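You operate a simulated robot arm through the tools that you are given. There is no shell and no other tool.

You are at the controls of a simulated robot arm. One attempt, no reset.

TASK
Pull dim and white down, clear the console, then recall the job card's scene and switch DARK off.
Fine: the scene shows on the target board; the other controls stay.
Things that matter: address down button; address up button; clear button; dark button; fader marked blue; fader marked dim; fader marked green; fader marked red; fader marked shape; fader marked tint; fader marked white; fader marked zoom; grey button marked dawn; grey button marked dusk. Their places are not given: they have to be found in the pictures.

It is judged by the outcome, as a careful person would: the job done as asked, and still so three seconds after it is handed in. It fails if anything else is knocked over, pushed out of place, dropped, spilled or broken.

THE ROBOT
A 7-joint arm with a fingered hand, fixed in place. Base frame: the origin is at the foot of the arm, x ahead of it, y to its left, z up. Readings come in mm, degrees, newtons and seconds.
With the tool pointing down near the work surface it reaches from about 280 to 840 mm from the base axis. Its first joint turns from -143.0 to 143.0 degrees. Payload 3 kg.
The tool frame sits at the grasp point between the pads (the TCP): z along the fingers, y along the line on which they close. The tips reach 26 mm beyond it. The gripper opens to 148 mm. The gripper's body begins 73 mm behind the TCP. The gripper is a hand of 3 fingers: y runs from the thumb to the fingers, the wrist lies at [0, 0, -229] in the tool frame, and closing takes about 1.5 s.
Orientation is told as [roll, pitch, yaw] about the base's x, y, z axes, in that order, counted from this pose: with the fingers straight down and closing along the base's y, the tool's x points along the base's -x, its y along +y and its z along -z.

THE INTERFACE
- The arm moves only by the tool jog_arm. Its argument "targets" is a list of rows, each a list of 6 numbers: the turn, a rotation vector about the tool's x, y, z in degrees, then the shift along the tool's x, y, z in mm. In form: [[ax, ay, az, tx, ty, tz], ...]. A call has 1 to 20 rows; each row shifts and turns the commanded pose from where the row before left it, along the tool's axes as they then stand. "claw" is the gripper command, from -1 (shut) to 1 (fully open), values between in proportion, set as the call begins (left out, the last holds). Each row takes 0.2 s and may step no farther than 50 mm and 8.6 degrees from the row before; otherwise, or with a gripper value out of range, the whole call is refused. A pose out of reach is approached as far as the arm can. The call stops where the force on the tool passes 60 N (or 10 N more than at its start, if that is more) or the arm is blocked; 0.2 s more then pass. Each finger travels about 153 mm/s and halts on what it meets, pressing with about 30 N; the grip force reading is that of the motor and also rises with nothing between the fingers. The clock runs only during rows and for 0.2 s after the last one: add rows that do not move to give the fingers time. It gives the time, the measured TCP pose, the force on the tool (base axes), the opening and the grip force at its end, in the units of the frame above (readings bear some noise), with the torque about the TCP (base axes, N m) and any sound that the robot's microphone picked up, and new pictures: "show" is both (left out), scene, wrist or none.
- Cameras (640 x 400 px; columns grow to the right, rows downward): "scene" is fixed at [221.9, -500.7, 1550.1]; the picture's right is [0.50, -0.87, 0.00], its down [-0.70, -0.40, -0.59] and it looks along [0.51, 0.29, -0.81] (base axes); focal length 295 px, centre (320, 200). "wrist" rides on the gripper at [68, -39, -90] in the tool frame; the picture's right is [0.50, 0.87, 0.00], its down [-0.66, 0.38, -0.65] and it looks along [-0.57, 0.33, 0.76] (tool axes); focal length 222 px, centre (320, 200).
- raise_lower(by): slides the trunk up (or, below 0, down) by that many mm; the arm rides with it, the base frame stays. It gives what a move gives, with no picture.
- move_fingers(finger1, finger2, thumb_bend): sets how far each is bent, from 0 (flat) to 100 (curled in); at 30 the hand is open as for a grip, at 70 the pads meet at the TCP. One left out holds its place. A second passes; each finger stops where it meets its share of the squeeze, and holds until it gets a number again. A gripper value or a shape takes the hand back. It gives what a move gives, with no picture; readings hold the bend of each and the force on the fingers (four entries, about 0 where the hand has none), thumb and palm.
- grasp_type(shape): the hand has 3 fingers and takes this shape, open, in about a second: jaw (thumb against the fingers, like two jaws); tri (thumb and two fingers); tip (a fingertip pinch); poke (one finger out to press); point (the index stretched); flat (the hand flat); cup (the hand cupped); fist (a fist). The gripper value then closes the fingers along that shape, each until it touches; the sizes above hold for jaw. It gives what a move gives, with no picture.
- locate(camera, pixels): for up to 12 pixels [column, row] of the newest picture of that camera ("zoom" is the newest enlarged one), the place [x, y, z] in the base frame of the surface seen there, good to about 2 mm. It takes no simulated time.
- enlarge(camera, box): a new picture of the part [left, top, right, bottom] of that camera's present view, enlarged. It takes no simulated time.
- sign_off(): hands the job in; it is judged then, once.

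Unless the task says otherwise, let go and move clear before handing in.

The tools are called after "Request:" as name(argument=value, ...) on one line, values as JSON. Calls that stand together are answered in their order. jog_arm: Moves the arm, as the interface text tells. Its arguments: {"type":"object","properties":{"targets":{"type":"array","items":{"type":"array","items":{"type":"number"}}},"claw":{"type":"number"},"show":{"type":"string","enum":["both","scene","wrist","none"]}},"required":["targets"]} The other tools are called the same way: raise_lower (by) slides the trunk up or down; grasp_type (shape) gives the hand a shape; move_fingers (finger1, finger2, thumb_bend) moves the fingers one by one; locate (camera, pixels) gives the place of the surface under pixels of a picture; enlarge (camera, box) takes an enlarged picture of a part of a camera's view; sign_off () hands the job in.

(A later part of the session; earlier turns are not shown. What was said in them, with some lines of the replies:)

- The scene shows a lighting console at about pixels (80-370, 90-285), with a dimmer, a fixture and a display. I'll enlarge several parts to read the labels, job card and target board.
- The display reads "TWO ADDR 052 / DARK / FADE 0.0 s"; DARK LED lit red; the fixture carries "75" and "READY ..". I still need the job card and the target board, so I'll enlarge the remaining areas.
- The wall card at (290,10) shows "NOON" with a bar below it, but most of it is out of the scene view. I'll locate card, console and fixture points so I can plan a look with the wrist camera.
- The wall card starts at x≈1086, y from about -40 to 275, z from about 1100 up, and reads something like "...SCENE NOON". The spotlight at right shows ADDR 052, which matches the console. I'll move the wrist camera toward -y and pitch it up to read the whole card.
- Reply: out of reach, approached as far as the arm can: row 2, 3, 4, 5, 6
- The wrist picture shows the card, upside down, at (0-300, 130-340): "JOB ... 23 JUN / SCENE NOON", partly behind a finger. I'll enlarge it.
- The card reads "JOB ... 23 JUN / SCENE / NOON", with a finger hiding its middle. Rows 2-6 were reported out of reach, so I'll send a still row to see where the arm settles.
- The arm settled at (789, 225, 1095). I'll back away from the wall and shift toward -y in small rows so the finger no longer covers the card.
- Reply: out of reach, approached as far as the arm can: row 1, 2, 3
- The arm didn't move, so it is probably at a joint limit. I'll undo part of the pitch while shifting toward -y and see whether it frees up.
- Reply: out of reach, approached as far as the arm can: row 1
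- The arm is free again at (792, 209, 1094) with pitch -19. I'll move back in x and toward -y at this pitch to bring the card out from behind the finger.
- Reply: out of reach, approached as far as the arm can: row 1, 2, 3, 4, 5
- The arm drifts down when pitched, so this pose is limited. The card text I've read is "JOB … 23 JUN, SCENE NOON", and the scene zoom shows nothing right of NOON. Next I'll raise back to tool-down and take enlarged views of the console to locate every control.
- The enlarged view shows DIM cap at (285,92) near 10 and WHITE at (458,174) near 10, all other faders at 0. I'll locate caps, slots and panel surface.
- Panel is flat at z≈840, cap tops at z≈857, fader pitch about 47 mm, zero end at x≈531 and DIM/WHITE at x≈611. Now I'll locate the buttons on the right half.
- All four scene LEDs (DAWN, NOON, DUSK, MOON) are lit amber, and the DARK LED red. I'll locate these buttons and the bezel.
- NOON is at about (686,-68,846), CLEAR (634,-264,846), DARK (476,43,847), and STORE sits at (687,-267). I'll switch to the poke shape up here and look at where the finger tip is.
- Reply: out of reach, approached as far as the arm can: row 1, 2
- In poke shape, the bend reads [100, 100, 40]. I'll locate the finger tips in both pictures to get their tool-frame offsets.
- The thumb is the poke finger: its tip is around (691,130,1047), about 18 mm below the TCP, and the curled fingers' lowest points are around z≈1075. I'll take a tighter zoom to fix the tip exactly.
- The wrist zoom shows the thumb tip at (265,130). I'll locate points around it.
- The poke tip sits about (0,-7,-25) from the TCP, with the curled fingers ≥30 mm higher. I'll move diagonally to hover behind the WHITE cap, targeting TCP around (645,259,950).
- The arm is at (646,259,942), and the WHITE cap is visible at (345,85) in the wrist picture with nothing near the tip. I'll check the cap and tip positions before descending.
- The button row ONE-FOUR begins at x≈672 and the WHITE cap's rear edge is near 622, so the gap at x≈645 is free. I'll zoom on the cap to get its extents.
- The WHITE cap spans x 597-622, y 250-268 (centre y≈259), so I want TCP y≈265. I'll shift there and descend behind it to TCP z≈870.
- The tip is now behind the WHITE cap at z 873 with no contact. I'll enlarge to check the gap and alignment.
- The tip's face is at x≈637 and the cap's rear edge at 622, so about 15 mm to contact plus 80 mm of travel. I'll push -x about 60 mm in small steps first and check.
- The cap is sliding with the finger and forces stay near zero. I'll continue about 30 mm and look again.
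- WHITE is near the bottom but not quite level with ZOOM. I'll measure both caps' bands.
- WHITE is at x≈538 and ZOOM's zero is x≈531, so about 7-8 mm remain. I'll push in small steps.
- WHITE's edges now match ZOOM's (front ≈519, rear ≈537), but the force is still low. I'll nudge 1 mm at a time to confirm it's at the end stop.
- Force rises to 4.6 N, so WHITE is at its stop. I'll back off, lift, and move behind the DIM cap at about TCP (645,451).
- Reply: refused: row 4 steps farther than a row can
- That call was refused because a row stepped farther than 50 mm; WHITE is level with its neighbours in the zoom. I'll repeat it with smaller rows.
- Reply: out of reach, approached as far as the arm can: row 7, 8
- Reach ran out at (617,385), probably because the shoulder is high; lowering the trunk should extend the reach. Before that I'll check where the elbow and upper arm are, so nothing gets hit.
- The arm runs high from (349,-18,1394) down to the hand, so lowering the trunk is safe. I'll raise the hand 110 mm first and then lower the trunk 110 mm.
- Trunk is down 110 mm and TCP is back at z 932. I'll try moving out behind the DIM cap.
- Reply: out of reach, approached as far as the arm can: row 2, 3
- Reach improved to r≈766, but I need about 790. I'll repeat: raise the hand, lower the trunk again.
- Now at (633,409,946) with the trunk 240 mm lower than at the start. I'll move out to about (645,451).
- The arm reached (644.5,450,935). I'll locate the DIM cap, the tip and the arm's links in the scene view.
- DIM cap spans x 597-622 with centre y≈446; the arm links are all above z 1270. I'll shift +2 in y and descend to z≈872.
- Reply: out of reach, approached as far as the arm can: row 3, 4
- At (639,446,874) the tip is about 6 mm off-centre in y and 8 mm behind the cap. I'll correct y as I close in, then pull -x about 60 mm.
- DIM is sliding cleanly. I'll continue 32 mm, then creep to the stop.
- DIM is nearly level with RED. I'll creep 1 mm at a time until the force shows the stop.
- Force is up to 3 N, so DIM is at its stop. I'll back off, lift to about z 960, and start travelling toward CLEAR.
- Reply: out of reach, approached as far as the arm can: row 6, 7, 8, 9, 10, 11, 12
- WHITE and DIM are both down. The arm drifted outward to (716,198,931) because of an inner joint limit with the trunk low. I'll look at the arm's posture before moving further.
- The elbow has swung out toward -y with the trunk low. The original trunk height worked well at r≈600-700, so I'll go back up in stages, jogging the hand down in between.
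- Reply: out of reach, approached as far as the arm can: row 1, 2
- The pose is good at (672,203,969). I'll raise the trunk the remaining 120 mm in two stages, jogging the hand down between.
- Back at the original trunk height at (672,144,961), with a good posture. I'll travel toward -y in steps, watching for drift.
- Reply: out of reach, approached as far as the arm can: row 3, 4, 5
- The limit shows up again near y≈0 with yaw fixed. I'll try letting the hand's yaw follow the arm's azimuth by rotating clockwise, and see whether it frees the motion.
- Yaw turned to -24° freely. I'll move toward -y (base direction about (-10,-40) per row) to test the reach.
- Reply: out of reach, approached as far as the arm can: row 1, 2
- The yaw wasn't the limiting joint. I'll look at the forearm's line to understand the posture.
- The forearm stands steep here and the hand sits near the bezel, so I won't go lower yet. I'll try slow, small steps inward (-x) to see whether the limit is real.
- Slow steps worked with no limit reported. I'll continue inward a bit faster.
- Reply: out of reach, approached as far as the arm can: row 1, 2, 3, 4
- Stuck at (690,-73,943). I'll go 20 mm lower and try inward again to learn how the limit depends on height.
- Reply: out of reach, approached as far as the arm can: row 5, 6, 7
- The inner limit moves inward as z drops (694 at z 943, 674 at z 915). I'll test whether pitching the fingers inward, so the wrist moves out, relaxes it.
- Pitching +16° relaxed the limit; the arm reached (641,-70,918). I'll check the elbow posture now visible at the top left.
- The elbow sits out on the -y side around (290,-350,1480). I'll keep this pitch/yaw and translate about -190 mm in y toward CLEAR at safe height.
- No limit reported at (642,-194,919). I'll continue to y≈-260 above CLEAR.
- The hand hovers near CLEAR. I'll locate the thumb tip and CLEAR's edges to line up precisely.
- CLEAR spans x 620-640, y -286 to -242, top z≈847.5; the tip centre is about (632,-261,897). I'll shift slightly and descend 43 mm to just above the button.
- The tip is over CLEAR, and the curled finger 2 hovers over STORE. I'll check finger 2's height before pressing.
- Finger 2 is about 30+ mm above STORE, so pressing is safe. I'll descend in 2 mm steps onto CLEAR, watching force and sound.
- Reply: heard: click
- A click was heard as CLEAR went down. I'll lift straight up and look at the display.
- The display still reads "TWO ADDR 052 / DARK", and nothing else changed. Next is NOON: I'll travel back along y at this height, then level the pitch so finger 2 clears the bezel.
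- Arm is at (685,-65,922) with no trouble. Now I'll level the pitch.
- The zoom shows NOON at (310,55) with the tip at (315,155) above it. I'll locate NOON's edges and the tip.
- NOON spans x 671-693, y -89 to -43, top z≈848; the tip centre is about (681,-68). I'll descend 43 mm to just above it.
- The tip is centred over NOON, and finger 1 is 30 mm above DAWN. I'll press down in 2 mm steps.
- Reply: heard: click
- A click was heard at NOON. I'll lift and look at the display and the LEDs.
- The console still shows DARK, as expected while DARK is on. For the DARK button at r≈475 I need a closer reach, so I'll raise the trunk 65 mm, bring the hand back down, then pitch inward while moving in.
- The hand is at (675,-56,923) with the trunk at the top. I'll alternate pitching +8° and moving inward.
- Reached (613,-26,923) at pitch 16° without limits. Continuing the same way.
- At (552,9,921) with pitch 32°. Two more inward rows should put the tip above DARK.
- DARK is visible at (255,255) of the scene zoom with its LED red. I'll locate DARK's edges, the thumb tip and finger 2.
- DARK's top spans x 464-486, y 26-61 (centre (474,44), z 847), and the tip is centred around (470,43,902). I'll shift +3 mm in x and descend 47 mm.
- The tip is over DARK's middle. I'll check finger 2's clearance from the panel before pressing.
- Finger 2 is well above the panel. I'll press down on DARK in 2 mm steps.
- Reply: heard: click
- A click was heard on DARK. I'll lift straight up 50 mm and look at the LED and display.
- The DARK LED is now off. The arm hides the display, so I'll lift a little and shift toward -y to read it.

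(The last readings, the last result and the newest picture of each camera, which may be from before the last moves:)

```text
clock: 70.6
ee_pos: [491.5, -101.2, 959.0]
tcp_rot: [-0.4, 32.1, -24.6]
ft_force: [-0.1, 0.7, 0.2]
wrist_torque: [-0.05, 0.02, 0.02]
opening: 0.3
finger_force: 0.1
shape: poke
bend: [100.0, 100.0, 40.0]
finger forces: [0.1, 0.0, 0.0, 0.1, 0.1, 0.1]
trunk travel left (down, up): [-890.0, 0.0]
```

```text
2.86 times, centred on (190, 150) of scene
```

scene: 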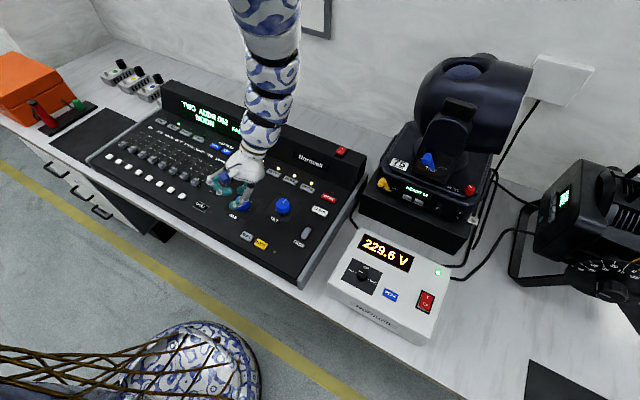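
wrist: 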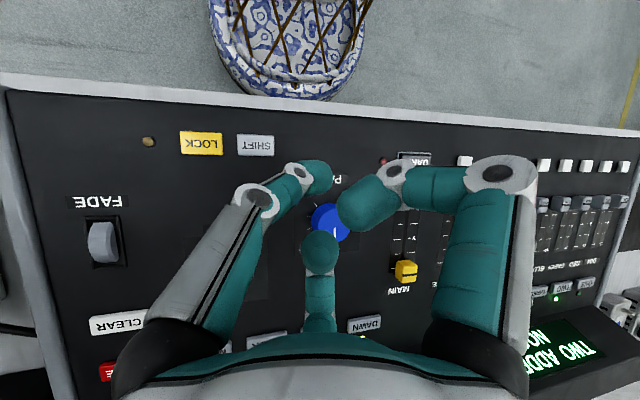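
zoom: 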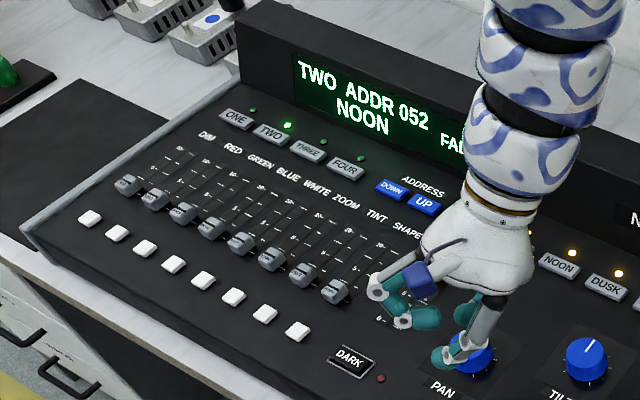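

The display now reads "TWO ADDR 052 / NOON", every channel fader is at 0, and the DARK LED is off. I'll move the hand clear of the console and check the lamp and remaining controls.

Request:
jog_arm(targets=[[0, -8, 0, -15, 0, -25], [0, -8, 0, -20, 0, -25], [0, 0, 0, -25, 0, -25], [0, 0, 0, -20, 20, -20], [0, 0, 0, 0, 0, 0]], show="both")

Request:
enlarge(camera="scene", box=[480, 60, 640, 400])

Request:
enlarge(camera="scene", box=[150, 90, 370, 280])

```text
clock: 71.8
ee_pos: [636.1, -124.8, 987.3]
tcp_rot: [-0.5, 16.0, -24.5]
ft_force: [-0.4, -0.9, 0.0]
wrist_torque: [0.01, -0.01, 0.01]
opening: 0.0
finger_force: 0.0
shape: poke
bend: [100.0, 100.0, 40.0]
finger forces: [0.0, 0.1, 0.0, 0.0, 0.1, 0.0]
out of reach, approached as far as the arm can: row 1, 2
trunk travel left (down, up): [-890.0, 0.0]
```

scene: 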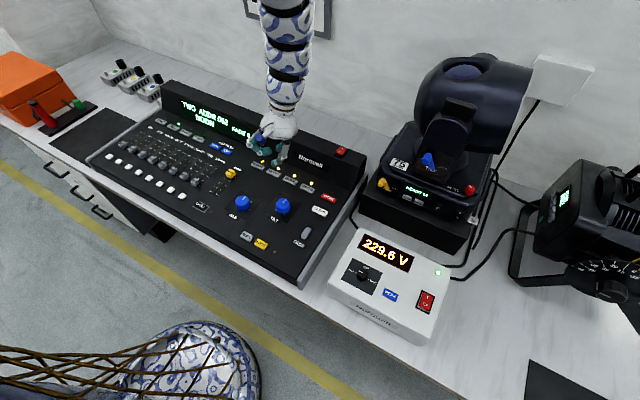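
wrist: 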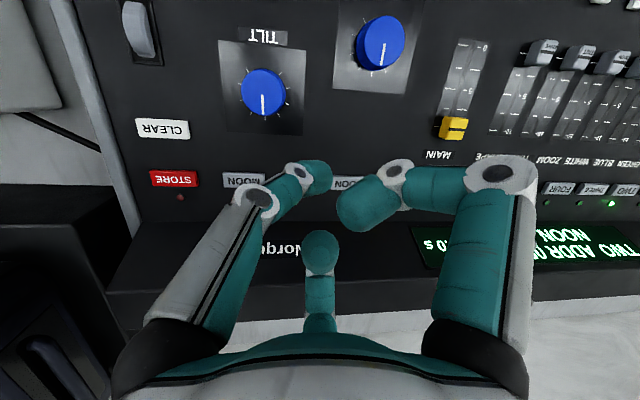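

```text
1.18 times, centred on (560, 230) of scene
```

zoom: 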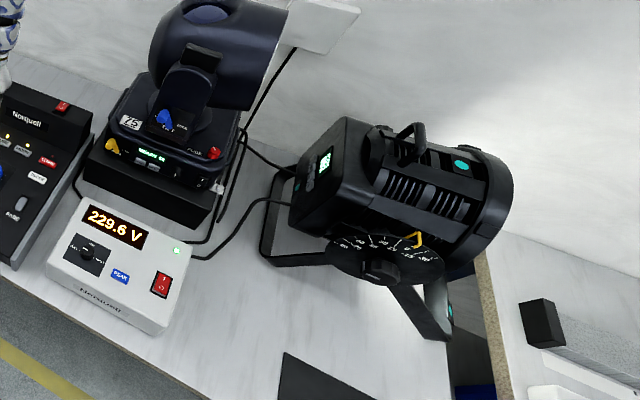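

```text
2.11 times, centred on (260, 185) of scene
```

zoom: 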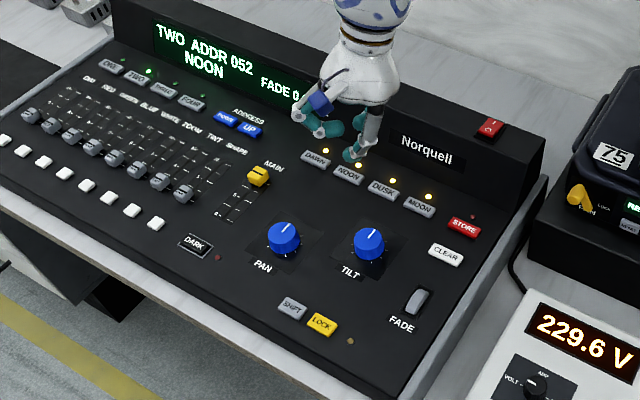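

The console shows NOON with DARK off and the other controls unchanged. I'll repeat an early zoom on the lamp area to see whether its light now shows.

Request:
enlarge(camera="scene", box=[360, 40, 640, 220])

Request:
enlarge(camera="scene", box=[500, 160, 640, 400])

```text
2.22 times, centred on (500, 130) of scene
```

zoom: 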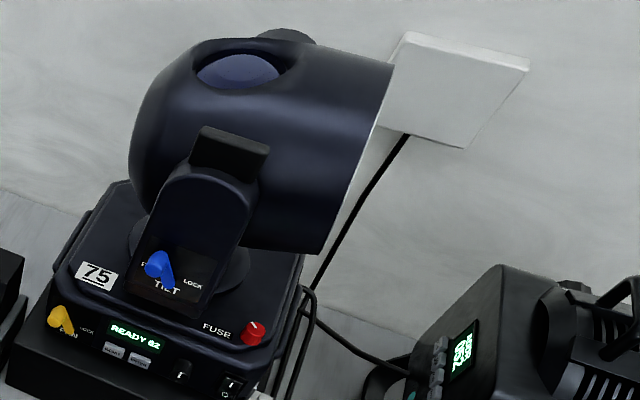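

```text
1.67 times, centred on (570, 280) of scene
```

zoom: 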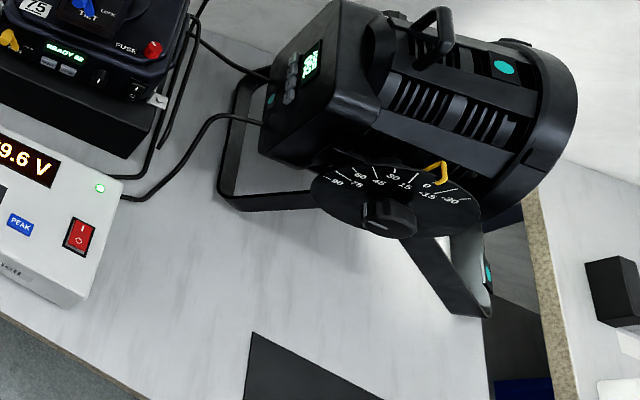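

The lamp is now lit: its yoke foot at (470,270) and the wall beyond are visibly brighter than in the first zoom. DIM and WHITE are at 0, the display reads NOON with ADDR 052 unchanged, DARK is off and the hand is clear, so I'll hand in.

Request:
sign_off()

```text
The job is handed in.
```

I pulled DIM and WHITE down to 0, cleared the console, recalled the job card's scene (NOON) and switched DARK off, then handed the job in.

- **Faders:** I pushed both until the force rose at the end stop. In the last zoom all eight channel faders sit level at 0.
- **Buttons:** CLEAR, NOON and DARK each gave one click, pressed in that order.
- **Display:** It now reads "TWO ADDR 052" with NOON in place of DARK. The address is unchanged and the DARK light is off.
- **Target board:** I did not see the board itself, because it is out of both cameras' view. The lamp is lit, since its stand and the wall beyond it are clearly brighter than at the start.
- **Job card:** A finger hid part of its heading. "SCENE NOON" was readable between the two views, and I saw no other card.
- **Other controls:** MAIN, PAN, TILT, FADE and the rest look as they did at the start. The hand is clear above the console, and the trunk is 65 mm higher than where it began.
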